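You operate a simulated robot arm through the tools that you are given. There is no shell and no other tool. Be economical: measure what you need, move in short steps, check, and stop when the job is done.

The job below is to be done with a simulated robot arm. You get a single attempt, and the scene is never put back.

Task
Wipe the drawer unit clean, then set the sandbag beside it on top.
Fine: use the wiping pad from the teal drawer, put it back in and shut the drawer. Where these are worked on the way, their far stop is far enough and under half their travel is too little: teal drawer. What is to be rubbed or washed off counts as gone when no trace of it is left.

Only the result counts: the job must be done as asked and must still hold three seconds after the hand-in. Knocking over, shifting, dropping, spilling or breaking anything else fails it.

Robot
A 6-joint arm with a two-finger parallel gripper, fixed in place. Base frame: the origin is at the foot of the arm, x ahead of it, y to its left, z up. Units: m, rad, N and s.
With the tool pointing down near the work surface it reaches from about 0.26 to 0.68 m from the base axis. Its first joint turns from -1.152 to 1.152 rad. Payload 2.9 kg.
The tool frame sits at the grasp point between the pads (the TCP): z along the fingers, y along the line on which they close. The tips reach 0.03 m beyond it. Largest opening 0.11 m; finger width 0.02, thickness 0.01; the body of the gripper, 0.048 by 0.112 m, starts 0.055 m behind the TCP.
Orientation is that of the tool frame in the base frame, as a unit quaternion [w, x, y, z]. With the fingers straight down and closing along the base's y, the tool's x points along the base's -x, its y along +y and its z along -z.

Tools
- The arm moves only by the tool send_rows. Its argument "series" is a list of rows, each a list of 3 entries, a list of its own where there are three numbers: the shift along the tool's x, y, z in units of 25 mm (1.0 is 25 mm), then the turn, a rotation vector about the tool's x, y, z in units of 8 degrees (1.0 is 8 degrees), then the gripper command, from -1 (fully open) to 1 (shut), values between in proportion. In form: [[[tx, ty, tz], [rx, ry, rz], fingers], ...]. A call has 1 to 10 rows; each row shifts and turns the commanded pose from where the row before left it, along the tool's axes as they then stand. A call with a number of a shift or a turn outside -1 to 1 is refused whole. Each row takes 0.2 s and may step no farther than 0.05 m and 0.15 rad from the row before; otherwise, or with a gripper value out of range, the whole call is refused. A pose out of reach is approached as far as the arm can. The call stops where the force on the tool passes 40 N (or 10 N more than at its start, if that is more) or the arm is blocked; 0.2 s more then pass. The fingers move at their own pace (about 0.108 m/s each) and stop on an object; they squeeze with about 45 N. The grip force told is the motor's: it shows also when the fingers shut on nothing. Time passes only in rows, and 0.2 s behind the last, so rows that do not move let the fingers close. It gives the time, the measured TCP pose, the force on the tool (base axes), the opening and the grip force at its end, in the units of the frame above (readings bear some noise), with the torque about the TCP (base axes, N m) and any sound that the robot's microphone picked up.
- Cameras (640 x 400 px; columns grow to the right, rows downward): "scene" is fixed at [0.0465, 0.424, 1.4058]; the picture's right is [-0.96, -0.29, 0.00], its down [-0.15, 0.52, -0.84] and it looks along [0.24, -0.81, -0.54] (base axes); focal length 322 px, centre (320, 200). "wrist" rides on the gripper at [0.072, 0.017, -0.103] in the tool frame; the picture's right is [-0.23, 0.97, 0.00], its down [-0.76, -0.18, -0.62] and it looks along [-0.61, -0.14, 0.78] (tool axes); focal length 222 px, centre (320, 200). There is no depth. A picture from a camera that has moved, and an enlarged one, comes with that camera's place and axes in the base frame and with its lens. The place of the scene camera against the robot may be out by one fixed shift of up to 0.025 m in any direction.
- get_image(camera): a new picture of that camera. The clock stands still meanwhile.
- close_up(camera, box): a new picture of the part [left, top, right, bottom] of that camera's present view, enlarged. The clock stands still meanwhile.
- sign_off(): hands the job in; it is judged then, once.

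Go step by step. Nothing tells you positions but the pictures and the camera data: compare them with the known pose of the tool, close in by small moves and look again before you grip or let go. The budget is 120 turns and 84 pictures, counting those below and the enlarged ones. Unless the task says otherwise, let go and move clear before handing in, and close with one line.

The tools are called after "Emit:" as a command line: name --argument value ..., lists and objects as JSON in quotes. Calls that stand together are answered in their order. send_rows: Moves the arm, as the interface text tells. Its arguments: {"type":"object","properties":{"series":{"type":"array","items":{"type":"array"}}},"required":["series"]} The other tools are called the same way: get_image (camera) takes a picture; close_up (camera, box) takes an enlarged picture of a part of a camera's view; sign_off () hands the job in.

At the start:

```text
t: 0.0
position: [0.5184, 0.0491, 1.0977]
orientation: [-0.001, -0.001, 1.0, 0.0]
force: [0.2, 0.2, 0.8]
wrist_torque: [-0.01, -0.01, -0.03]
finger_gap: 0.1098
gripper_force: 0.1
```

scene: 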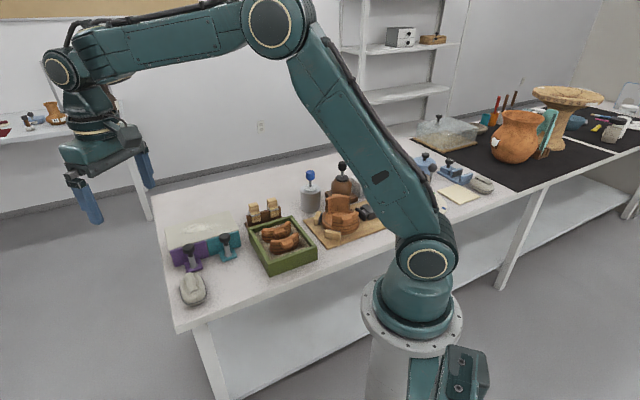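
wrist: 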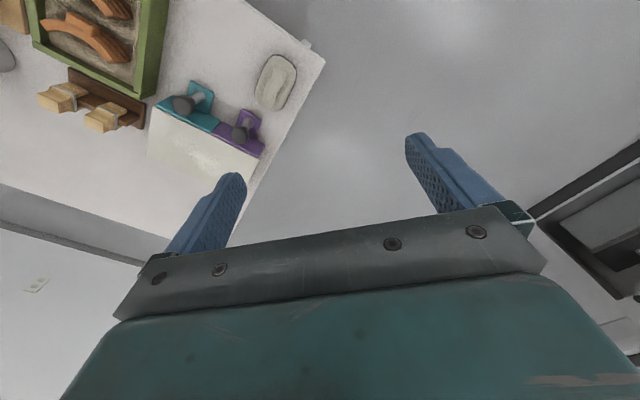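

I see a bench with a drawer unit (teal and purple drawers) on the left of the scene picture, and a grey bag beside it. I'll look closer before moving.

Emit:
close_up --camera "scene" --box '[140, 190, 300, 320]'

Emit:
close_up --camera "wrist" --box '[120, 40, 340, 210]'

```text
3.08 times, centred on (220, 255) of scene
camera zoom: at [0.0465, 0.424, 1.4058], right [-0.96, -0.29, 0.0], down [-0.15, 0.52, -0.84], along [0.24, -0.81, -0.54], focal length 992 px, centre (628, 31)
```

zoom: 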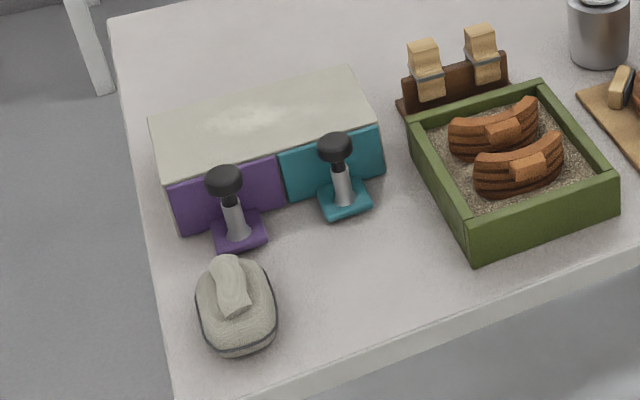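

```text
2.35 times, centred on (230, 125) of wrist
camera zoom: at [0.4461, 0.066, 1.2015], right [0.23, 0.97, 0.0], down [0.76, -0.18, 0.62], along [0.61, -0.14, -0.78], focal length 523 px, centre (532, 376)
```

zoom: 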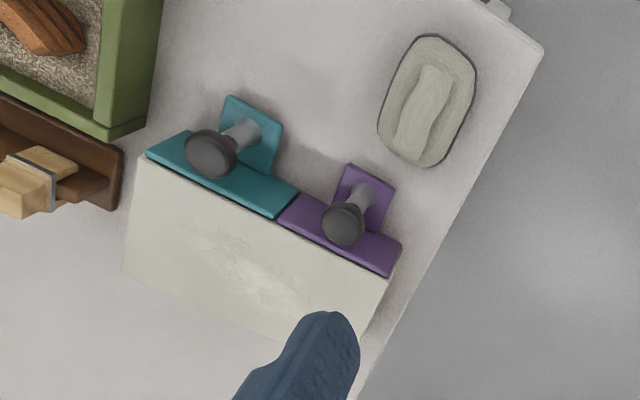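

The unit stands yawed about 45° on the bench (top about z 0.82), with the teal knob near (0.496, -0.165, 0.84) and the bag near (0.507, -0.022). I move above the teal knob, then turn square to the drawer front.

Emit:
send_rows --series '[[[0.1, -0.95, 0.4], [0, 0, 0], -1], [[0.1, -0.95, 0.4], [0, 0, 0], -1], [[0.1, -0.95, 0.4], [0, 0, 0], -1], [[0.1, -0.95, 0.4], [0, 0, 0], -1], [[0.1, -0.95, 0.4], [0, 0, 0], -1], [[0.1, -0.95, 0.4], [0, 0, 0], -1], [[0.1, -0.95, 0.4], [0, 0, 0], -1], [[0.1, -0.95, 0.4], [0, 0, 0], -1], [[0.1, -0.95, 0.4], [0, 0, 0], -1]]'

Emit:
send_rows --series '[[[0, 0, 0], [0, 0, 0.96], -1], [[0, 0, 0], [0, 0, 0.96], -1], [[0, 0, 0], [0, 0, 0.96], -1], [[0, 0, 0], [0, 0, 0.96], -1], [[0, 0, 0], [0, 0, 0.96], -1], [[0, 0, 0], [0, 0, 0.96], -1]]'

Emit:
get_image --camera "wrist"

Emit:
get_image --camera "scene"

```text
t: 2.0
position: [0.4961, -0.1671, 1.0067]
orientation: [0.0, 0.001, 1.0, 0.0]
force: [0.3, -0.2, -0.7]
wrist_torque: [0.0, 0.0, 0.02]
finger_gap: 0.1101
gripper_force: 0.2
```

```text
t: 3.4
position: [0.4967, -0.166, 1.0081]
orientation: [-0.001, 0.392, 0.92, 0.001]
force: [0.5, -0.3, 0.0]
wrist_torque: [0.02, 0.0, -0.02]
finger_gap: 0.1101
gripper_force: 0.1
```

```text
79 pictures are left
camera wrist: at [0.458, -0.101, 1.1118], right [0.86, 0.51, 0.0], down [0.4, -0.67, 0.62], along [0.32, -0.54, -0.78], focal length 222 px, centre (320, 200)
```

wrist: 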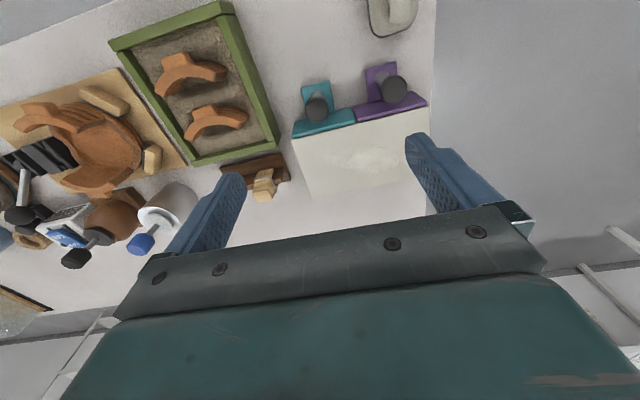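

```text
78 pictures are left
```

scene: 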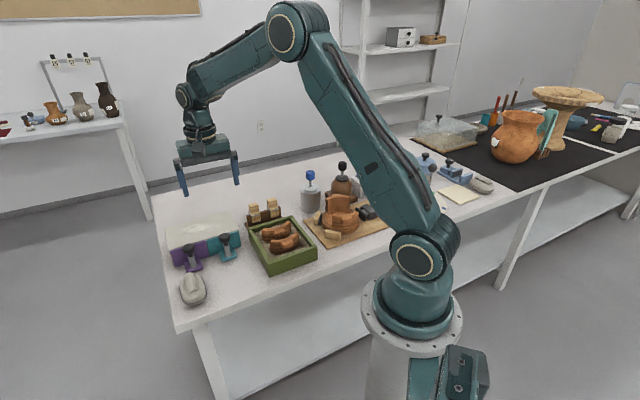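

I'm above the drawer unit; I'll enlarge the view to pin the knob and the yaw.

Emit:
close_up --camera "wrist" --box '[260, 0, 450, 210]'

```text
1.90 times, centred on (355, 105) of wrist
camera zoom: at [0.458, -0.101, 1.1118], right [0.86, 0.51, 0.0], down [0.4, -0.67, 0.62], along [0.32, -0.54, -0.78], focal length 423 px, centre (253, 381)
```

zoom: 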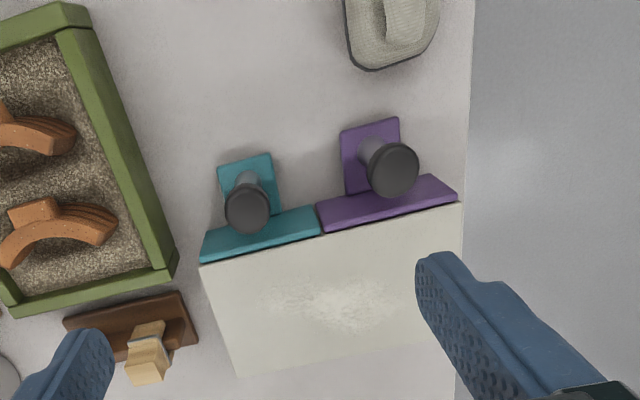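

Yaw matches the drawer front. I descend partway, a bit toward the knob, and look again.

Emit:
send_rows --series '[[[-0.07, -0.05, 0.85], [0, 0, 0], -0.2], [[-0.07, -0.05, 0.85], [0, 0, 0], -0.2], [[-0.07, -0.05, 0.85], [0, 0, 0], -0.2], [[-0.07, -0.05, 0.85], [0, 0, 0], -0.2]]'

Emit:
get_image --camera "wrist"

Emit:
close_up --camera "scene" --box '[140, 150, 300, 310]'

```text
t: 4.4
position: [0.4978, -0.172, 0.9215]
orientation: [0.0, 0.392, 0.92, 0.0]
force: [-0.2, -0.4, 0.4]
wrist_torque: [0.03, 0.01, 0.05]
finger_gap: 0.0659
gripper_force: 0.0
```

```text
76 pictures are left
camera wrist: at [0.46, -0.1089, 1.0259], right [0.86, 0.51, 0.0], down [0.4, -0.67, 0.62], along [0.32, -0.54, -0.78], focal length 222 px, centre (320, 200)
```

wrist: 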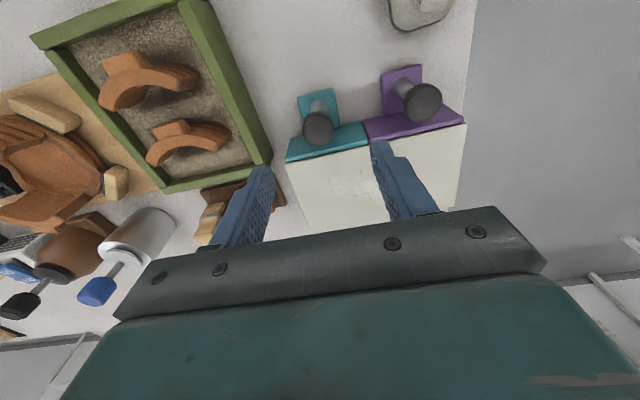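

```text
2.50 times, centred on (220, 230) of scene
camera zoom: at [0.0465, 0.424, 1.4058], right [-0.96, -0.29, 0.0], down [-0.15, 0.52, -0.84], along [0.24, -0.81, -0.54], focal length 806 px, centre (570, 125)
```

zoom: 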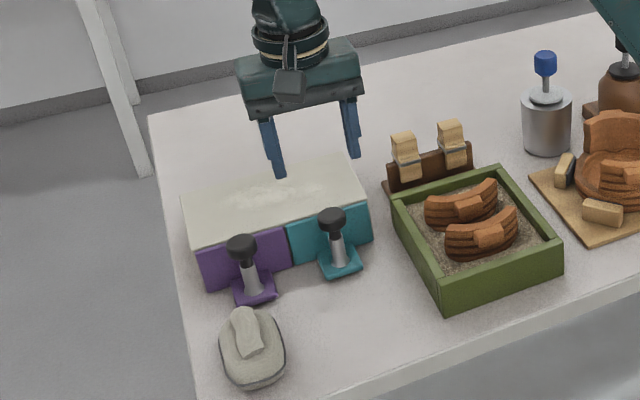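

Cross-sighting puts the teal knob top at about (0.499, -0.179, 0.816). I descend to just above it and check.

Emit:
send_rows --series '[[[-0.08, -0.05, 0.8], [0, 0, 0], -0.2], [[-0.08, -0.05, 0.8], [0, 0, 0], -0.2], [[-0.08, -0.05, 0.8], [0, 0, 0], -0.2]]'

Emit:
get_image --camera "wrist"

Emit:
close_up --camera "scene" --box '[160, 180, 280, 290]'

```text
t: 5.2
position: [0.4981, -0.1809, 0.8619]
orientation: [-0.001, 0.391, 0.921, -0.001]
force: [0.1, -0.4, -0.2]
wrist_torque: [0.03, 0.0, -0.01]
finger_gap: 0.0661
gripper_force: 0.1
```

```text
74 pictures are left
camera wrist: at [0.4616, -0.1163, 0.9659], right [0.86, 0.51, 0.0], down [0.4, -0.67, 0.62], along [0.32, -0.54, -0.78], focal length 222 px, centre (320, 200)
```

wrist: 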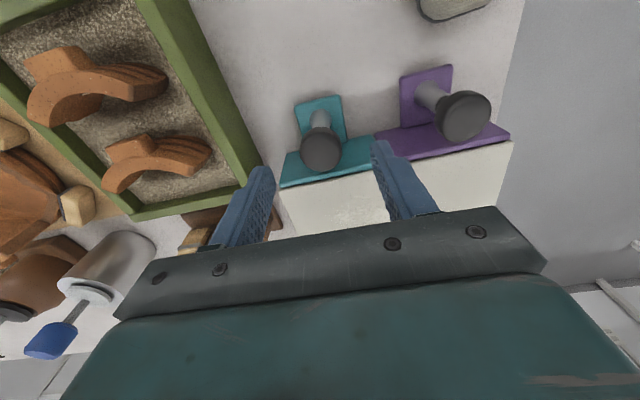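

```text
3.64 times, centred on (220, 235) of scene
camera zoom: at [0.0465, 0.424, 1.4058], right [-0.96, -0.29, 0.0], down [-0.15, 0.52, -0.84], along [0.24, -0.81, -0.54], focal length 1172 px, centre (684, 73)
```

zoom: 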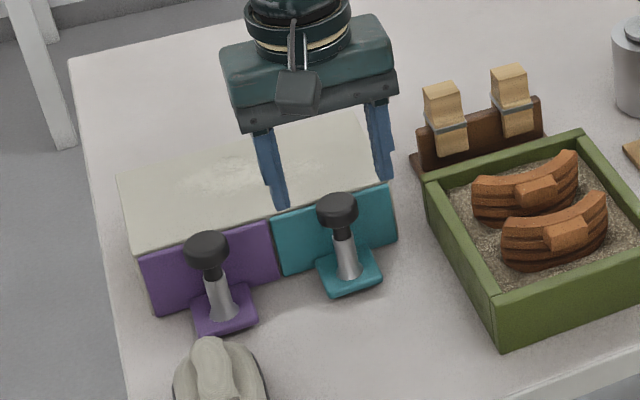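

Aligned over the knob. I lower around it and close.

Emit:
send_rows --series '[[[0, 0.08, 0.66], [0, 0, 0], -0.2], [[0, 0, 0.66], [0, 0, 0], -0.2], [[0, 0, 0.66], [0, 0, 0], -0.2], [[0, 0, 0], [0, 0, 0], 0.3], [[0, 0, 0], [0, 0, 0], 1], [[0, 0, 0], [0, 0, 0], 1], [[0, 0, 0], [0, 0, 0], 1]]'

Emit:
close_up --camera "scene" --box '[160, 180, 280, 290]'

```text
t: 6.8
position: [0.5002, -0.1809, 0.8135]
orientation: [0.0, 0.391, 0.92, 0.0]
force: [-2.4, -2.8, -2.2]
wrist_torque: [-0.33, -0.4, -0.07]
finger_gap: 0.0302
gripper_force: 45.1
```

```text
3.64 times, centred on (220, 235) of scene
camera zoom: at [0.0465, 0.4239, 1.4058], right [-0.96, -0.29, 0.0], down [-0.15, 0.52, -0.84], along [0.24, -0.81, -0.54], focal length 1172 px, centre (684, 73)
```

zoom: 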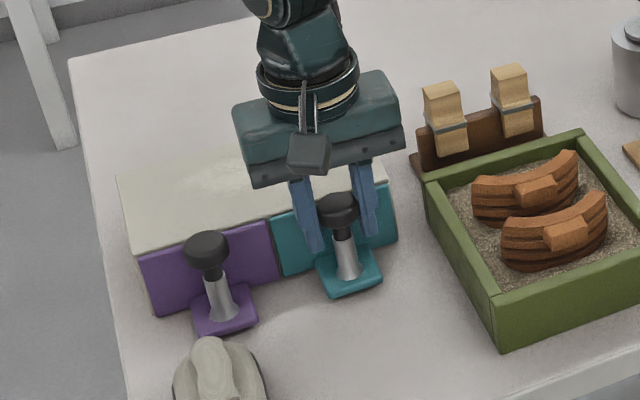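

The knob is held (gap 0.030). I pull along the tool's +x (drawer outward) in gentle steps.

Emit:
send_rows --series '[[[0.3, 0, 0], [0, 0, 0], 1], [[0.4, 0, 0], [0, 0, 0], 1], [[0.4, 0, 0], [0, 0, 0], 1], [[0.4, 0, 0], [0, 0, 0], 1]]'

```text
t: 7.8
position: [0.4734, -0.1525, 0.8148]
orientation: [-0.001, 0.393, 0.92, -0.001]
force: [-11.2, -11.7, 3.2]
wrist_torque: [0.01, 0.0, 0.2]
finger_gap: 0.0302
gripper_force: 45.4
```

The drawer is opening; there's some sideways force, so I ease toward tool -y while pulling.

Emit:
send_rows --series '[[[0.3, -0.06, 0], [0, 0, 0], 1], [[0.3, -0.03, 0], [0, 0, 0], 1]]'

```text
t: 8.4
position: [0.4624, -0.1427, 0.8133]
orientation: [0.001, 0.391, 0.921, 0.001]
force: [-4.9, -4.9, 7.1]
wrist_torque: [0.52, 0.61, -0.2]
finger_gap: 0.0302
gripper_force: 44.8
```

Emit:
send_rows --series '[[[0.3, -0.03, 0], [0, 0, 0], 1], [[0.3, -0.02, 0], [0, 0, 0], 1], [[0.3, -0.02, 0], [0, 0, 0], 1]]'

Emit:
get_image --camera "wrist"

Emit:
close_up --camera "scene" --box '[160, 180, 280, 290]'

```text
t: 9.2
position: [0.4481, -0.1275, 0.8143]
orientation: [0.002, 0.389, 0.921, 0.002]
force: [7.3, 7.3, 15.7]
wrist_torque: [0.67, 0.61, -0.08]
finger_gap: 0.0306
gripper_force: 45.2
```

```text
71 pictures are left
camera wrist: at [0.4085, -0.0629, 0.9175], right [0.86, 0.52, 0.01], down [0.4, -0.67, 0.62], along [0.33, -0.53, -0.78], focal length 222 px, centre (320, 200)
```

wrist: 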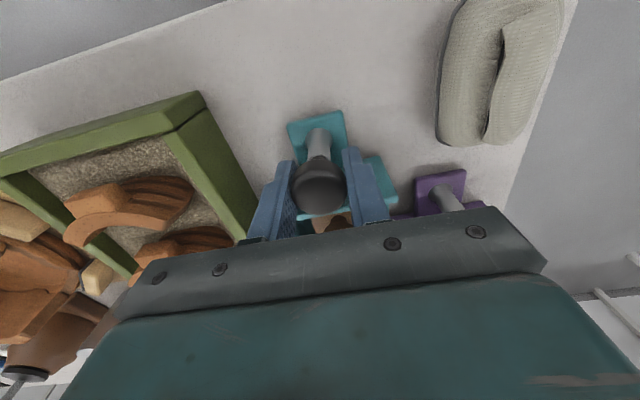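

```text
3.64 times, centred on (220, 235) of scene
camera zoom: at [0.0465, 0.4242, 1.4058], right [-0.96, -0.29, 0.0], down [-0.15, 0.52, -0.84], along [0.24, -0.81, -0.54], focal length 1172 px, centre (684, 73)
```

zoom: 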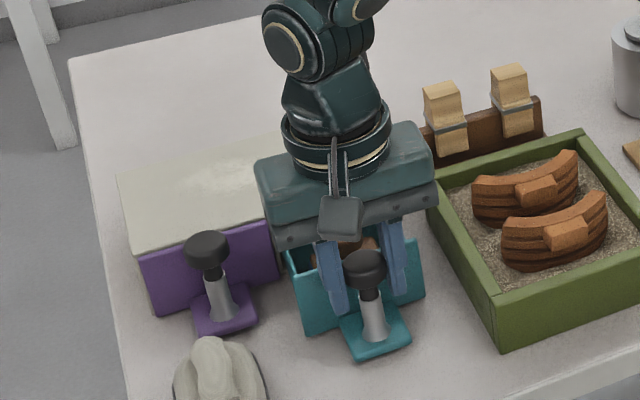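

Drawer is about 0.075 m out. I continue to find the stop, easing sideways and vertical force.

Emit:
send_rows --series '[[[0.25, 0.04, -0.03], [0, 0, 0], 1], [[0.25, 0.0, -0.02], [0, 0, 0], 1]]'

```text
t: 9.8
position: [0.4391, -0.1177, 0.8137]
orientation: [0.002, 0.391, 0.92, 0.0]
force: [19.5, 7.7, -8.2]
wrist_torque: [0.06, 0.14, 0.08]
finger_gap: 0.0306
gripper_force: 45.3
```

Emit:
send_rows --series '[[[0.2, 0.05, 0], [0, 0, 0], 1], [[0.2, 0.03, 0], [0, 0, 0], 1]]'

Emit:
get_image --camera "wrist"

```text
t: 10.2
position: [0.4384, -0.117, 0.8146]
orientation: [0.008, 0.394, 0.919, -0.001]
force: [5.5, -2.0, -9.4]
wrist_torque: [0.01, -0.11, -0.06]
finger_gap: 0.0301
gripper_force: 45.0
stopped in row 2: the force on the tool passed its limit at 41 N (the readings are from after the stop); the commanded pose is now the measured one
```

```text
69 pictures are left
camera wrist: at [0.3991, -0.0523, 0.9172], right [0.86, 0.51, 0.01], down [0.39, -0.67, 0.63], along [0.33, -0.54, -0.77], focal length 222 px, centre (320, 200)
```

wrist: 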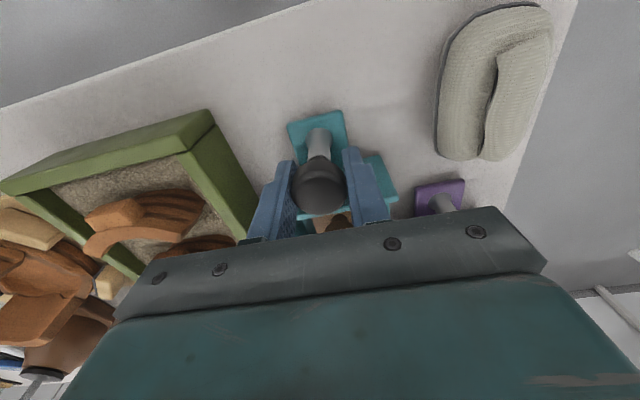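

The drawer's far stop is reached. I release, rise, and look into the drawer.

Emit:
send_rows --series '[[[0, 0, 0], [0, 0, 0], 0.2], [[0, 0, 0], [0, 0, 0], -0.1], [[0, 0, 0], [0, 0, 0], -0.1], [[0, 0, -0.8], [0, 0, 0], -0.1], [[0, 0, -0.9], [0, 0, 0], -0.1], [[0, 0, -0.9], [0, 0, 0], -0.1], [[0, 0, -0.9], [0, 0, 0], -0.1], [[0, 0, -0.9], [0, 0, 0], -0.1]]'

Emit:
get_image --camera "wrist"

Emit:
close_up --camera "scene" --box '[160, 180, 280, 290]'

```text
t: 12.1
position: [0.436, -0.116, 0.9253]
orientation: [0.006, 0.394, 0.919, -0.002]
force: [0.6, -0.1, -0.5]
wrist_torque: [-0.01, 0.01, -0.01]
finger_gap: 0.0606
gripper_force: 0.0
```

```text
68 pictures are left
camera wrist: at [0.3967, -0.0505, 1.0283], right [0.86, 0.51, 0.0], down [0.39, -0.67, 0.63], along [0.32, -0.54, -0.77], focal length 222 px, centre (320, 200)
```

wrist: 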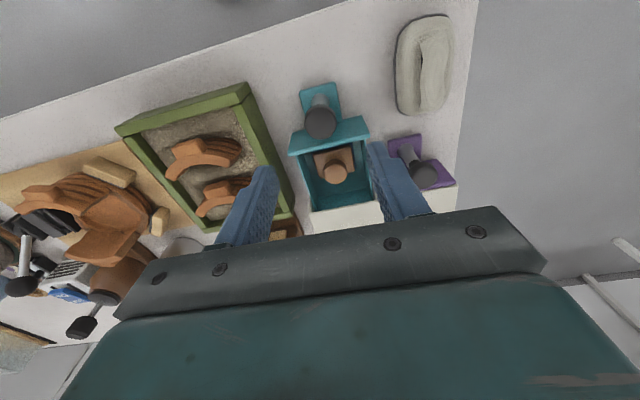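

```text
3.64 times, centred on (220, 235) of scene
camera zoom: at [0.0465, 0.424, 1.4058], right [-0.96, -0.29, 0.0], down [-0.15, 0.52, -0.84], along [0.24, -0.81, -0.54], focal length 1172 px, centre (684, 73)
```

zoom: 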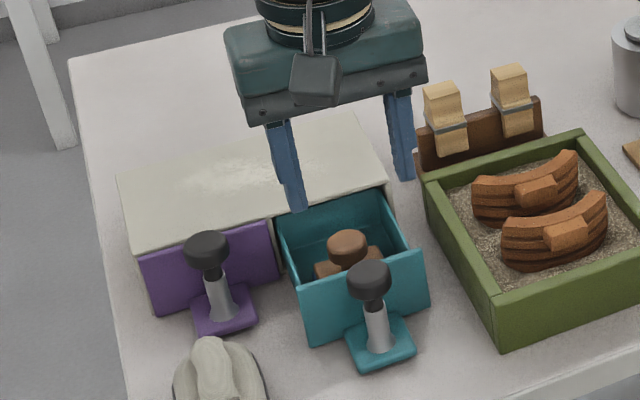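

The drawer holds a pad with a round wooden knob. I zoom in to measure it.

Emit:
close_up --camera "wrist" --box '[270, 70, 400, 220]'

```text
2.67 times, centred on (335, 145) of wrist
camera zoom: at [0.3967, -0.0505, 1.0283], right [0.86, 0.51, 0.0], down [0.39, -0.67, 0.63], along [0.32, -0.54, -0.77], focal length 592 px, centre (280, 347)
```

zoom: 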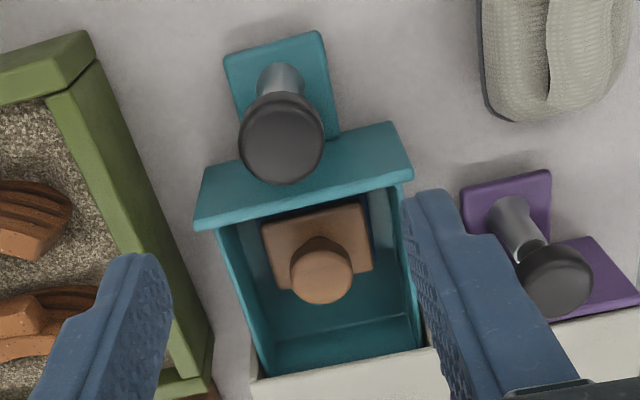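

Pad knob is estimated near (0.483, -0.160), top about z 0.81. I move over it, narrow the fingers, correct the slight tilt and look.

Emit:
send_rows --series '[[[-0.85, 0.05, 0], [0, 0.09, -0.045], 0.27], [[-0.86, 0.05, 0], [0, 0, 0], 0.27], [[-0.86, 0.05, 0], [0, 0, 0], 0.27], [[0, 0, 0.8], [0, 0, 0], 0.27], [[0, 0, 0.8], [0, 0, 0], 0.27], [[0, 0, 0.4], [0, 0, 0], 0.27]]'

Emit:
get_image --camera "wrist"

Emit:
close_up --camera "scene" --box '[160, 180, 280, 290]'

```text
t: 13.4
position: [0.483, -0.1612, 0.8743]
orientation: [0.0, 0.39, 0.921, 0.001]
force: [-0.6, 0.5, 0.4]
wrist_torque: [0.01, 0.01, -0.01]
finger_gap: 0.0403
gripper_force: 0.0
```

```text
65 pictures are left
camera wrist: at [0.4448, -0.0969, 0.9788], right [0.86, 0.51, 0.0], down [0.4, -0.67, 0.62], along [0.32, -0.53, -0.78], focal length 222 px, centre (320, 200)
```

wrist: 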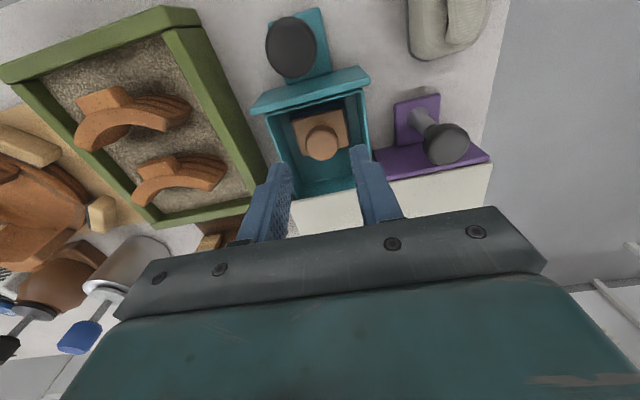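

```text
3.64 times, centred on (220, 235) of scene
camera zoom: at [0.0465, 0.424, 1.4058], right [-0.96, -0.29, 0.0], down [-0.15, 0.52, -0.84], along [0.24, -0.81, -0.54], focal length 1172 px, centre (684, 73)
```

zoom: 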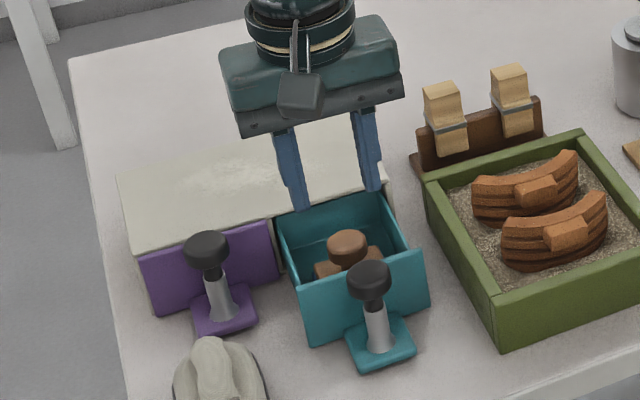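

Refined pad knob: about (0.488, -0.165), top about 0.80. I lower part way and check.

Emit:
send_rows --series '[[[-0.15, 0.02, 0.7], [0, 0, 0], 0.27], [[-0.1, 0.02, 0.7], [0, 0, 0], 0.27], [[0, 0, 0.4], [0, 0, 0], 0.27]]'

Emit:
get_image --camera "wrist"

Emit:
close_up --camera "scene" --box '[180, 200, 260, 280]'

```text
t: 14.2
position: [0.4885, -0.1636, 0.8307]
orientation: [0.0, 0.391, 0.921, 0.001]
force: [0.2, 0.4, -0.3]
wrist_torque: [-0.06, 0.02, 0.02]
finger_gap: 0.0401
gripper_force: 0.1
```

```text
63 pictures are left
camera wrist: at [0.4498, -0.1009, 0.934], right [0.86, 0.51, 0.0], down [0.4, -0.67, 0.62], along [0.32, -0.53, -0.78], focal length 222 px, centre (320, 200)
```

wrist: 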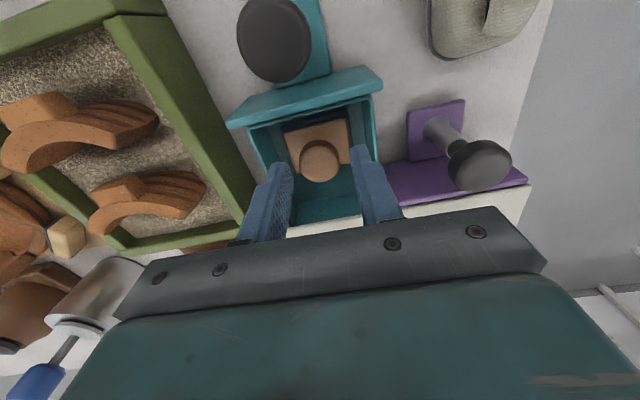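

```text
5.00 times, centred on (220, 240) of scene
camera zoom: at [0.0465, 0.424, 1.4058], right [-0.96, -0.29, 0.0], down [-0.15, 0.52, -0.84], along [0.24, -0.81, -0.54], focal length 1612 px, centre (820, 0)
```

zoom: 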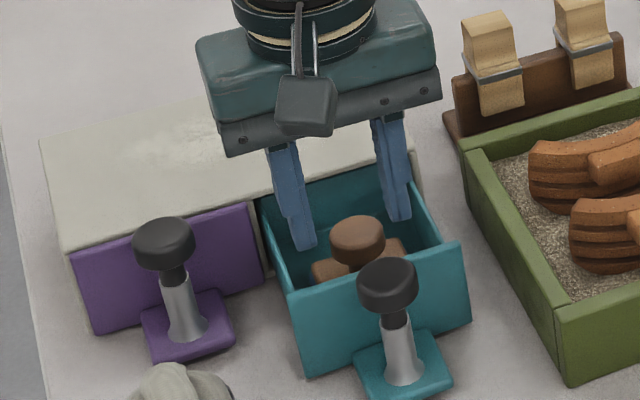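

Well centred. I lower around the pad knob and grip.

Emit:
send_rows --series '[[[0.04, -0.04, 0.5], [0, 0, 0], 0.27], [[0, 0, 0.5], [0, 0, 0], 0.27], [[0, 0, 0.42], [0, 0, 0], 0.27], [[0, 0, 0], [0, 0, 0], 1], [[0, 0, 0], [0, 0, 0], 1], [[0, 0, 0], [0, 0, 0], 1]]'

Emit:
get_image --camera "wrist"

```text
t: 15.7
position: [0.4901, -0.1651, 0.7959]
orientation: [0.004, 0.391, 0.92, 0.001]
force: [-2.4, -4.2, 36.5]
wrist_torque: [-0.21, 0.11, -0.07]
finger_gap: 0.0281
gripper_force: 44.7
```

```text
61 pictures are left
camera wrist: at [0.4497, -0.1007, 0.9002], right [0.86, 0.51, 0.01], down [0.4, -0.67, 0.63], along [0.32, -0.54, -0.78], focal length 222 px, centre (320, 200)
```

wrist: 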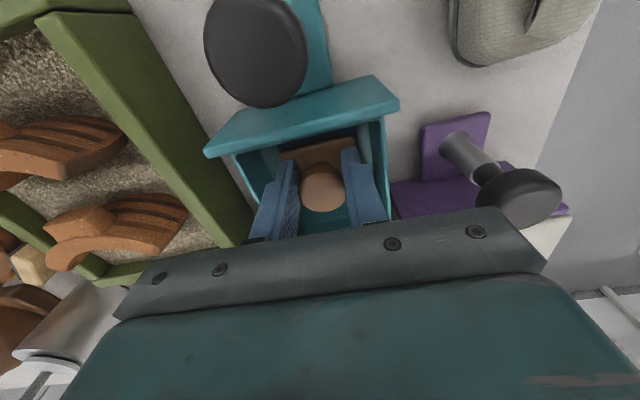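

The knob is gripped, with the fingertips resting on the block. I lift slowly.

Emit:
send_rows --series '[[[0, 0, -0.1], [0, 0, 0], 1], [[0, 0, -0.3], [0, 0, 0], 1], [[0, 0, -0.7], [0, 0, 0], 1], [[0, 0, -0.9], [0, 0, 0], 1], [[0, 0, -0.9], [0, 0, 0], 1], [[0, 0, -0.9], [0, 0, 0], 1]]'

Emit:
get_image --camera "wrist"

Emit:
close_up --camera "scene" --box '[160, 150, 280, 270]'

```text
t: 17.1
position: [0.4877, -0.163, 0.8894]
orientation: [-0.001, 0.391, 0.921, 0.0]
force: [0.1, -0.1, -0.9]
wrist_torque: [0.01, 0.02, 0.06]
finger_gap: 0.028
gripper_force: 44.7
```

```text
60 pictures are left
camera wrist: at [0.4487, -0.1, 0.9938], right [0.86, 0.51, 0.0], down [0.4, -0.67, 0.62], along [0.32, -0.53, -0.78], focal length 222 px, centre (320, 200)
```

wrist: 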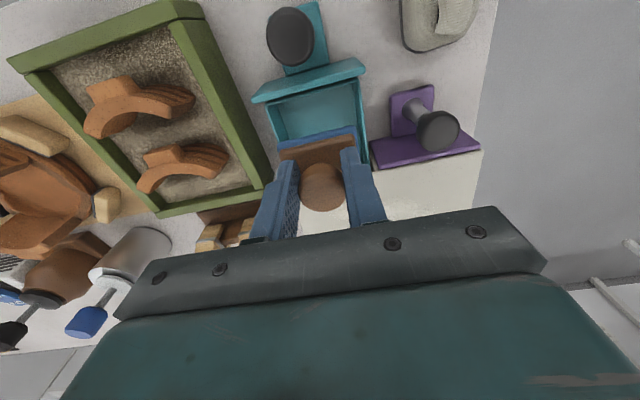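

```text
3.33 times, centred on (220, 210) of scene
camera zoom: at [0.0465, 0.424, 1.4058], right [-0.96, -0.29, 0.0], down [-0.15, 0.52, -0.84], along [0.24, -0.81, -0.54], focal length 1075 px, centre (653, 167)
```

zoom: 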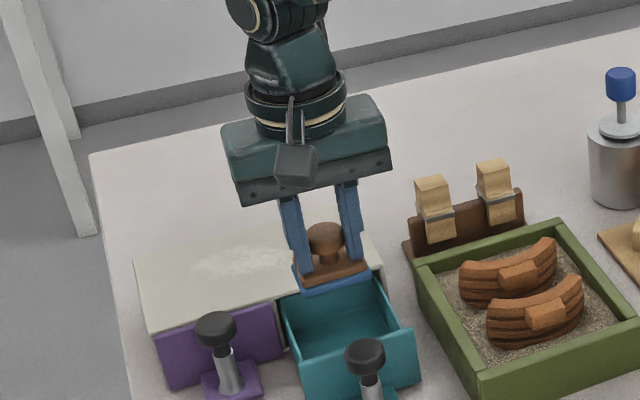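

The pad (blue sole) is in hand. I carry it over the unit's top and look at the smear before touching down.

Emit:
send_rows --series '[[[-0.95, 0.1, -0.2], [0, 0, 0], 1], [[-0.95, 0.1, 0], [0, 0, 0], 1], [[-0.95, 0.1, 0], [0, 0, 0], 1], [[-0.95, 0.1, 0], [0, 0, 0], 1], [[-0.3, 0.1, 0], [0, 0, 0], 1]]'

Emit:
get_image --camera "wrist"

Emit:
close_up --camera "scene" --box '[160, 180, 260, 280]'

```text
t: 18.2
position: [0.5679, -0.2301, 0.893]
orientation: [0.0, 0.391, 0.92, 0.001]
force: [-0.3, -0.4, -0.4]
wrist_torque: [-0.02, 0.01, 0.0]
finger_gap: 0.028
gripper_force: 44.3
```

```text
58 pictures are left
camera wrist: at [0.5296, -0.1658, 0.9976], right [0.86, 0.51, 0.0], down [0.4, -0.67, 0.62], along [0.32, -0.53, -0.78], focal length 222 px, centre (320, 200)
```

wrist: 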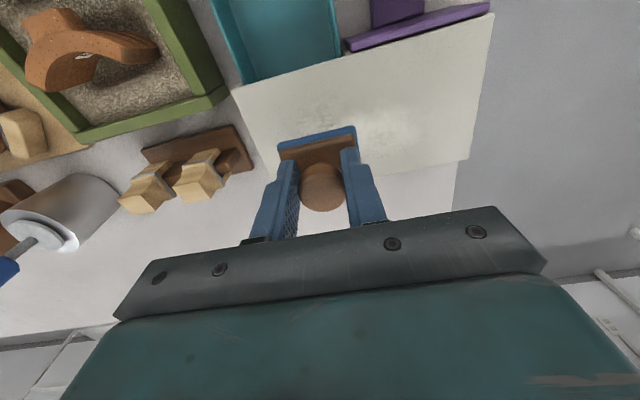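

```text
4.00 times, centred on (210, 230) of scene
camera zoom: at [0.0465, 0.424, 1.4058], right [-0.96, -0.29, 0.0], down [-0.15, 0.52, -0.84], along [0.24, -0.81, -0.54], focal length 1290 px, centre (760, 80)
```

zoom: 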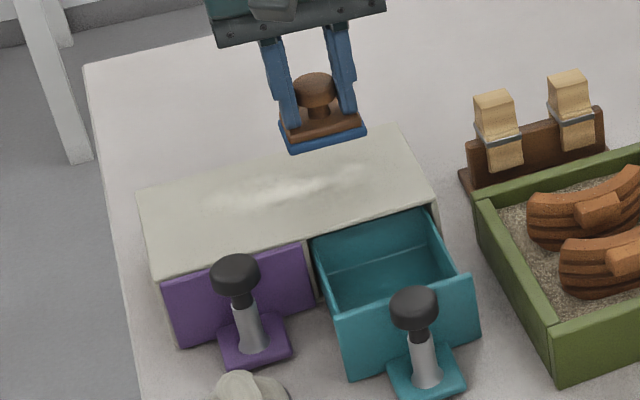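

The top surface runs about 0.20 x 0.12 m with the smear across its middle. I lower the pad toward contact.

Emit:
send_rows --series '[[[0, 0, 0.6], [0, 0, 0], 1], [[0, 0, 0.5], [0, 0, 0], 1], [[0, 0, 0.3], [0, 0, 0], 1], [[0, 0, 0.1], [0, 0, 0], 1]]'

Emit:
close_up --camera "scene" --box '[160, 180, 260, 280]'

```text
t: 19.2
position: [0.5666, -0.2286, 0.8567]
orientation: [0.0, 0.391, 0.921, 0.0]
force: [-0.8, -0.4, -0.4]
wrist_torque: [0.01, -0.01, -0.02]
finger_gap: 0.0281
gripper_force: 45.0
```

```text
4.00 times, centred on (210, 230) of scene
camera zoom: at [0.0465, 0.424, 1.4058], right [-0.96, -0.29, 0.0], down [-0.15, 0.52, -0.84], along [0.24, -0.81, -0.54], focal length 1290 px, centre (760, 80)
```

zoom: 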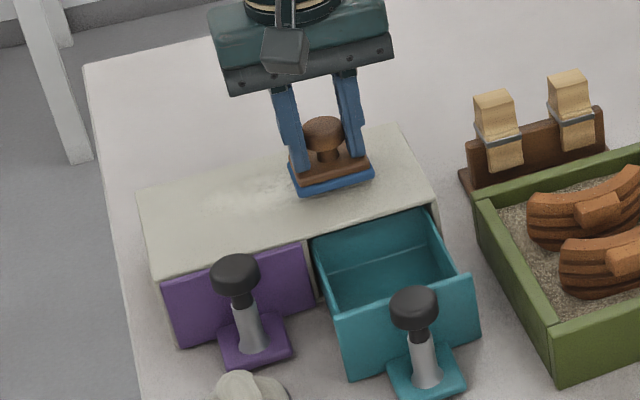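

Emit:
send_rows --series '[[[0, 0, 0.1], [0, 0, 0], 1], [[0, 0, 0.1], [0, 0, 0], 1], [[0, 0, 0.1], [0, 0, 0], 1]]'

```text
t: 20.1
position: [0.5677, -0.2286, 0.851]
orientation: [0.0, 0.39, 0.921, 0.0]
force: [-2.5, 2.3, 7.1]
wrist_torque: [-0.1, 0.13, -0.06]
finger_gap: 0.028
gripper_force: 45.2
```

Contact made (7 N). I press slightly more and sweep along the unit.

Emit:
send_rows --series '[[[0, 0.2, 0.05], [0, 0, 0], 1], [[0, 0.6, 0], [0, 0, 0], 1], [[0, 0.6, 0], [0, 0, 0], 1], [[0, 0.6, 0], [0, 0, 0], 1], [[0, 0.6, 0], [0, 0, 0], 1], [[0, 0.6, 0], [0, 0, 0], 1], [[0, 0.6, 0], [0, 0, 0], 1], [[0, 0.4, 0], [0, 0, 0], 1]]'

Emit:
close_up --camera "scene" --box '[160, 180, 260, 280]'

```text
t: 21.9
position: [0.6437, -0.1547, 0.8498]
orientation: [0.001, 0.39, 0.921, 0.001]
force: [-5.8, -5.5, 21.3]
wrist_torque: [-0.25, 0.13, -0.05]
finger_gap: 0.028
gripper_force: 45.2
```

```text
4.00 times, centred on (210, 230) of scene
camera zoom: at [0.0459, 0.4239, 1.4058], right [-0.96, -0.29, 0.0], down [-0.15, 0.52, -0.84], along [0.24, -0.81, -0.54], focal length 1290 px, centre (760, 80)
```

zoom: 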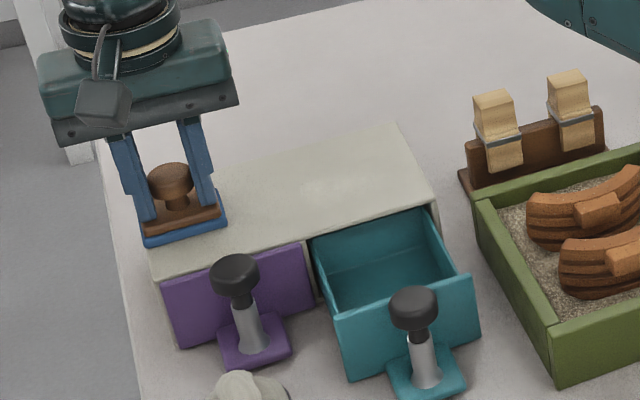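

It cleans well. I shift deeper and sweep back.

Emit:
send_rows --series '[[[-0.6, 0, 0], [0, 0, 0], 1], [[-0.5, 0, 0], [0, 0, 0], 1], [[0, -0.7, 0], [0, 0, 0], 1], [[0, -0.7, 0], [0, 0, 0], 1], [[0, -0.7, 0], [0, 0, 0], 1], [[0, -0.7, 0], [0, 0, 0], 1], [[0, -0.7, 0], [0, 0, 0], 1], [[0, -0.7, 0], [0, 0, 0], 1], [[0, -0.7, 0], [0, 0, 0], 1], [[0, -0.7, 0], [0, 0, 0], 1]]'

Emit:
close_up --camera "scene" --box '[160, 180, 260, 280]'

```text
t: 24.1
position: [0.5576, -0.272, 0.8502]
orientation: [0.001, 0.39, 0.921, 0.002]
force: [7.1, 4.2, 19.7]
wrist_torque: [-0.03, -0.19, 0.01]
finger_gap: 0.028
gripper_force: 44.8
out of reach, approached as far as the arm can: row 2
```

```text
4.00 times, centred on (210, 230) of scene
camera zoom: at [0.0463, 0.4243, 1.4057], right [-0.96, -0.29, 0.0], down [-0.15, 0.52, -0.84], along [0.24, -0.81, -0.54], focal length 1290 px, centre (760, 80)
```

zoom: 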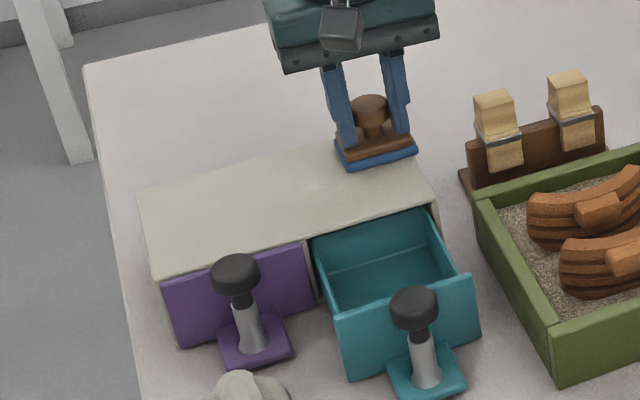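

Just a small trace is left near the middle front. I sweep the front strip, then back through the middle.

Emit:
send_rows --series '[[[0.8, 0.1, 0], [0, 0, 0], 1], [[0.8, 0.1, 0], [0, 0, 0], 1], [[0, 0.7, 0], [0, 0, 0], 1], [[0, 0.7, 0], [0, 0, 0], 1], [[0, 0.7, 0], [0, 0, 0], 1], [[0, 0.7, 0], [0, 0, 0], 1], [[0, 0.7, 0], [0, 0, 0], 1], [[0, 0.7, 0], [0, 0, 0], 1], [[0, 0.7, 0], [0, 0, 0], 1]]'

Emit:
send_rows --series '[[[-0.8, 0, 0], [0, 0, 0], 1], [[0, -0.7, 0], [0, 0, 0], 1], [[0, -0.7, 0], [0, 0, 0], 1], [[0, -0.7, 0], [0, 0, 0], 1], [[0, -0.7, 0], [0, 0, 0], 1], [[0, -0.7, 0], [0, 0, 0], 1], [[0, -0.7, 0], [0, 0, 0], 1], [[0, -0.7, 0], [0, 0, 0], 1]]'

Emit:
close_up --camera "scene" --box '[160, 180, 260, 280]'

```text
t: 26.1
position: [0.6211, -0.1543, 0.8495]
orientation: [0.0, 0.391, 0.92, 0.002]
force: [-4.4, -4.9, 16.8]
wrist_torque: [-0.21, 0.07, 0.03]
finger_gap: 0.0281
gripper_force: 45.3
```

```text
t: 27.9
position: [0.5483, -0.2541, 0.8491]
orientation: [0.001, 0.39, 0.921, 0.001]
force: [7.2, 4.7, 19.3]
wrist_torque: [0.07, -0.18, 0.01]
finger_gap: 0.028
gripper_force: 44.7
```

```text
4.00 times, centred on (210, 230) of scene
camera zoom: at [0.0463, 0.4243, 1.4057], right [-0.96, -0.29, 0.0], down [-0.15, 0.52, -0.84], along [0.24, -0.81, -0.54], focal length 1290 px, centre (760, 80)
```

zoom: 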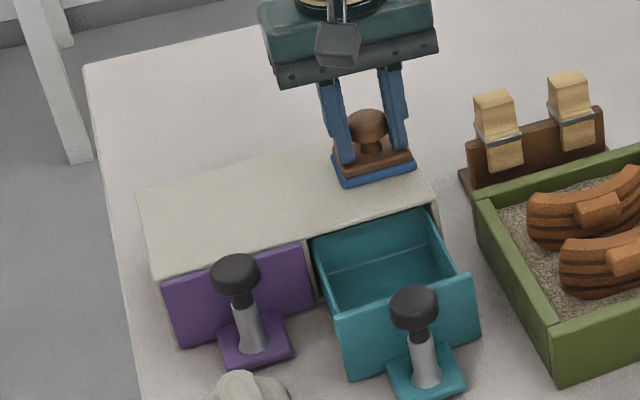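

The top looks clean. I lift and inspect it closely from the wrist camera.

Emit:
send_rows --series '[[[0, 0, -0.5], [0, 0, 0], 1], [[0, 0, -0.9], [0, 0, 0], 1], [[0, 0, -0.6], [0, 0, 0], 1], [[0.9, 0.05, 0], [0, 0, 0], 1], [[0.9, 0.05, 0], [0, 0, 0], 1], [[0.9, 0.1, 0], [0, 0, 0], 1], [[0.9, 0.2, 0], [0, 0, 0], 1]]'

Emit:
get_image --camera "wrist"

Emit:
close_up --camera "scene" --box '[165, 200, 255, 270]'

```text
t: 29.4
position: [0.4906, -0.1813, 0.8979]
orientation: [0.001, 0.391, 0.921, 0.001]
force: [0.2, 0.1, -0.3]
wrist_torque: [0.0, 0.03, 0.01]
finger_gap: 0.0281
gripper_force: 45.1
```

```text
52 pictures are left
camera wrist: at [0.4533, -0.1176, 1.0024], right [0.86, 0.51, 0.0], down [0.4, -0.67, 0.62], along [0.32, -0.53, -0.78], focal length 222 px, centre (320, 200)
```

wrist: 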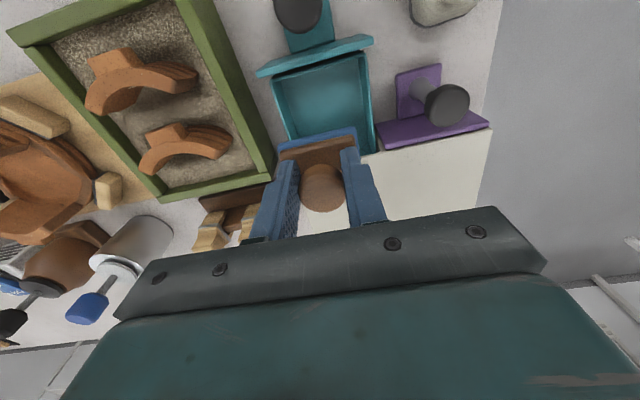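

```text
5.71 times, centred on (210, 235) of scene
camera zoom: at [0.0465, 0.424, 1.4058], right [-0.96, -0.29, 0.0], down [-0.15, 0.52, -0.84], along [0.24, -0.81, -0.54], focal length 1842 px, centre (949, 0)
```

zoom: 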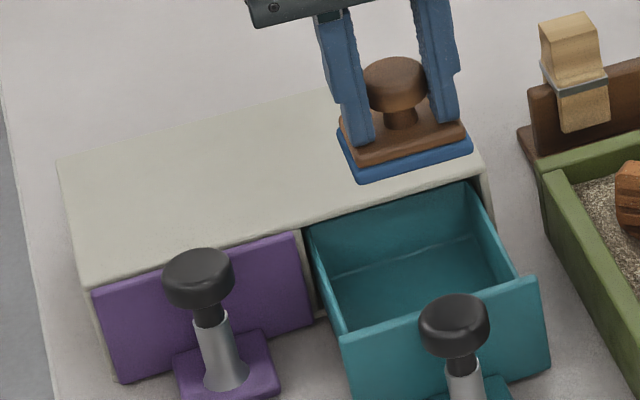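

The top is clean. Now I move the pad back above its spot in the drawer and lower it.

Emit:
send_rows --series '[[[0.61, 0.42, 0], [0, 0, 0], 1], [[0, 0, 0], [0, 0, 0], 1]]'

Emit:
get_image --camera "wrist"

Emit:
close_up --camera "scene" --box '[165, 200, 255, 270]'

```text
t: 30.1
position: [0.4901, -0.1639, 0.9003]
orientation: [0.001, 0.391, 0.92, 0.001]
force: [0.7, 0.0, -0.7]
wrist_torque: [-0.01, 0.03, -0.01]
finger_gap: 0.0278
gripper_force: 45.2
```

```text
50 pictures are left
camera wrist: at [0.451, -0.0994, 1.0037], right [0.86, 0.51, 0.0], down [0.4, -0.67, 0.62], along [0.32, -0.53, -0.78], focal length 222 px, centre (320, 200)
```

wrist: 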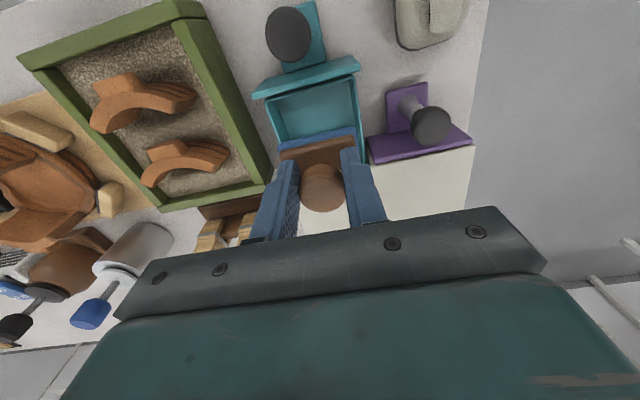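

```text
5.71 times, centred on (210, 235) of scene
camera zoom: at [0.0465, 0.424, 1.4058], right [-0.96, -0.29, 0.0], down [-0.15, 0.52, -0.84], along [0.24, -0.81, -0.54], focal length 1842 px, centre (949, 0)
```

zoom: 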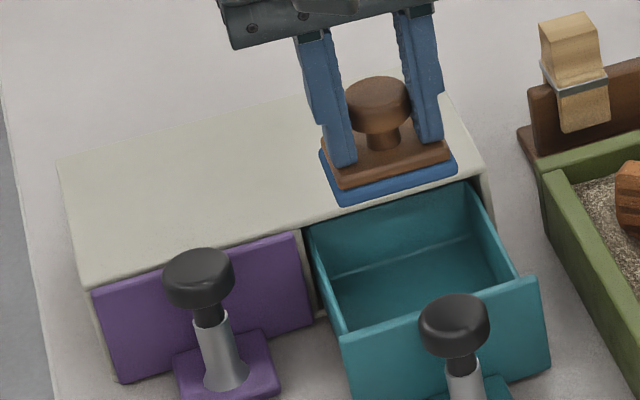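

Emit:
send_rows --series '[[[0.02, -0.04, 0.7], [0, 0, 0], 1], [[0, 0, 0.7], [0, 0, 0], 1], [[0, 0, 0.7], [0, 0, 0], 1], [[0, 0, 0.7], [0, 0, 0], 1], [[0, 0, 0.5], [0, 0, 0], 1], [[0, 0, 0.3], [0, 0, 0], 1], [[0, 0, 0.15], [0, 0, 0], 1]]'

Emit:
close_up --camera "scene" --box '[165, 200, 255, 270]'

```text
t: 31.6
position: [0.4878, -0.1636, 0.8057]
orientation: [0.001, 0.39, 0.921, 0.001]
force: [0.7, 0.8, -0.4]
wrist_torque: [0.01, -0.04, -0.01]
finger_gap: 0.028
gripper_force: 45.5
```

```text
5.71 times, centred on (210, 235) of scene
camera zoom: at [0.0465, 0.424, 1.4058], right [-0.96, -0.29, 0.0], down [-0.15, 0.52, -0.84], along [0.24, -0.81, -0.54], focal length 1842 px, centre (949, 0)
```

zoom: 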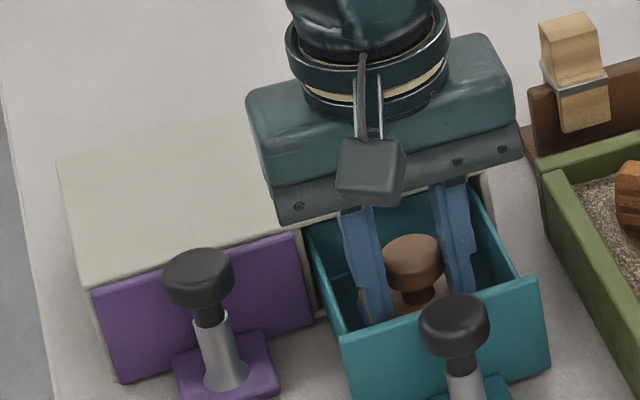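

Emit:
send_rows --series '[[[0, 0, 0.1], [0, 0, 0], 1], [[0, 0, 0.1], [0, 0, 0], 1], [[0, 0, 0.1], [0, 0, 0], 1]]'

```text
t: 32.5
position: [0.4878, -0.1634, 0.7974]
orientation: [0.0, 0.39, 0.921, 0.0]
force: [-0.6, 0.0, 0.8]
wrist_torque: [-0.04, 0.01, 0.04]
finger_gap: 0.0281
gripper_force: 44.7
```

Emit:
send_rows --series '[[[0, 0, 0.06], [0, 0, 0], 1], [[0, 0, 0.05], [0, 0, 0], 1]]'

```text
t: 33.0
position: [0.4898, -0.1641, 0.7964]
orientation: [0.003, 0.391, 0.921, 0.001]
force: [-2.1, -0.7, 23.1]
wrist_torque: [-0.06, 0.36, -0.01]
finger_gap: 0.028
gripper_force: 45.0
```

The pad is on the drawer floor. I ease the pressure, open a little, and lift straight up.

Emit:
send_rows --series '[[[0, 0, -0.07], [0, 0, 0], 1], [[0, 0, 0], [0, 0, 0], 0.35], [[0, 0, 0], [0, 0, 0], 0.27], [[0, 0, -0.5], [0, 0, 0], 0.27], [[0, 0, -0.8], [0, 0, 0], 0.27], [[0, 0, -0.9], [0, 0, 0], 0.27], [[0, 0, -0.9], [0, 0, 0], 0.27], [[0, 0, -0.9], [0, 0, 0], 0.27]]'

Emit:
get_image --camera "wrist"

Emit:
close_up --camera "scene" --box '[165, 200, 255, 270]'

```text
t: 34.9
position: [0.4877, -0.1628, 0.8952]
orientation: [0.0, 0.39, 0.921, 0.001]
force: [-0.3, 0.3, 0.7]
wrist_torque: [-0.03, 0.0, 0.01]
finger_gap: 0.0402
gripper_force: 0.1
```

```text
47 pictures are left
camera wrist: at [0.4492, -0.1002, 0.9998], right [0.86, 0.51, 0.0], down [0.4, -0.67, 0.62], along [0.32, -0.53, -0.78], focal length 222 px, centre (320, 200)
```

wrist: 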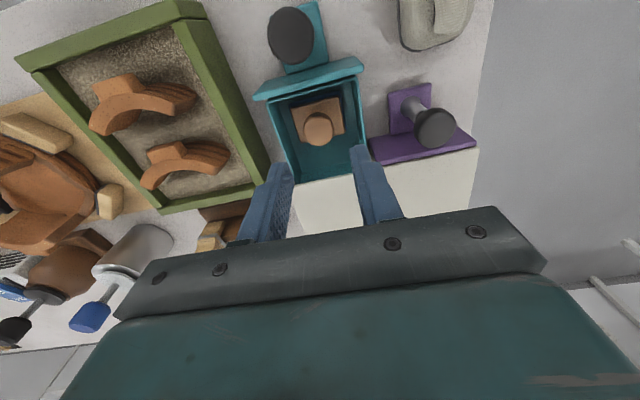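

```text
5.71 times, centred on (210, 235) of scene
camera zoom: at [0.0465, 0.424, 1.4058], right [-0.96, -0.29, 0.0], down [-0.15, 0.52, -0.84], along [0.24, -0.81, -0.54], focal length 1842 px, centre (949, 0)
```

zoom: 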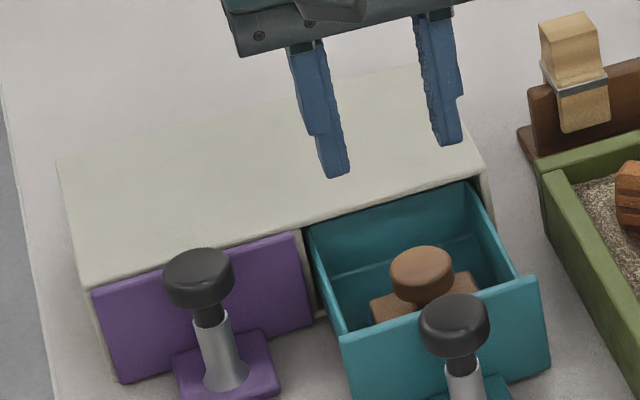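

The pad is back in place. I go to the drawer knob, grip it again and push shut.

Emit:
send_rows --series '[[[0.9, -0.06, 0], [0, 0, 0], 0], [[0.9, -0.05, 0], [0, 0, 0], 0], [[0.89, -0.05, 0], [0, 0, 0], 0], [[0, 0, 0.6], [0, 0, 0], 0], [[0, 0, 0.4], [0, 0, 0], 0]]'

Emit:
get_image --camera "wrist"

```text
t: 36.0
position: [0.44, -0.1186, 0.8688]
orientation: [0.0, 0.391, 0.92, 0.001]
force: [-0.2, -0.2, -0.1]
wrist_torque: [0.01, -0.01, -0.01]
finger_gap: 0.055
gripper_force: 0.0
```

```text
45 pictures are left
camera wrist: at [0.4011, -0.0543, 0.9743], right [0.86, 0.51, 0.0], down [0.4, -0.67, 0.62], along [0.32, -0.53, -0.78], focal length 222 px, centre (320, 200)
```

wrist: 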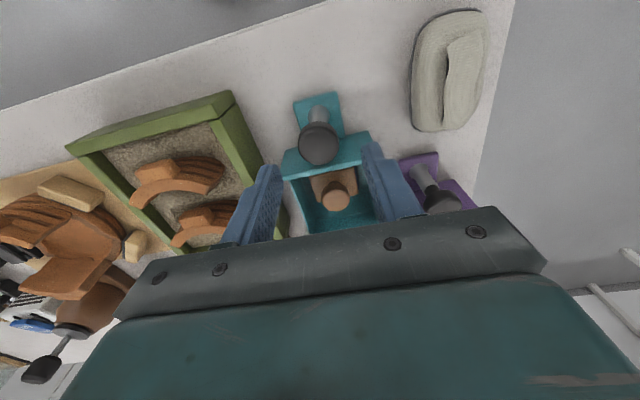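

Emit:
send_rows --series '[[[0, -0.04, 0.7], [0, 0, 0], 0], [[0, 0, 0.7], [0, 0, 0], 0], [[0, 0, 0.75], [0, 0, 0], 0], [[0, 0, 0], [0, 0, 0], 0.6], [[0, 0, 0], [0, 0, 0], 0.9], [[0, 0, 0], [0, 0, 0], 0.9]]'

Emit:
send_rows --series '[[[-0.4, 0, 0], [0, 0, 0], 0.9], [[-0.5, 0, 0], [0, 0, 0], 0.9], [[-0.5, 0, 0], [0, 0, 0], 0.9]]'

```text
t: 37.5
position: [0.4393, -0.1166, 0.8169]
orientation: [0.001, 0.389, 0.921, 0.002]
force: [7.2, 7.4, -3.8]
wrist_torque: [-0.01, 0.1, -0.01]
finger_gap: 0.0305
gripper_force: 44.6
```

```text
t: 38.2
position: [0.4639, -0.1434, 0.8158]
orientation: [0.001, 0.39, 0.921, 0.002]
force: [14.2, 15.5, -8.6]
wrist_torque: [-0.1, 0.05, -0.56]
finger_gap: 0.0303
gripper_force: 45.1
```

Emit:
send_rows --series '[[[-0.4, 0.06, 0], [0, 0, 0], 0.9], [[-0.4, 0.03, 0], [0, 0, 0], 0.9]]'

```text
t: 38.9
position: [0.4777, -0.1577, 0.8163]
orientation: [0.0, 0.39, 0.921, 0.001]
force: [12.2, 12.0, -7.8]
wrist_torque: [-0.5, -0.39, 0.26]
finger_gap: 0.0304
gripper_force: 45.0
```

Emit:
send_rows --series '[[[-0.3, 0.08, 0.02], [0, 0, 0], 0.9], [[-0.3, 0.04, 0], [0, 0, 0], 0.9]]'

```text
t: 39.5
position: [0.4871, -0.1672, 0.8165]
orientation: [-0.001, 0.392, 0.92, 0.0]
force: [0.3, 0.6, -3.4]
wrist_torque: [0.3, 0.21, 0.39]
finger_gap: 0.0305
gripper_force: 44.9
```

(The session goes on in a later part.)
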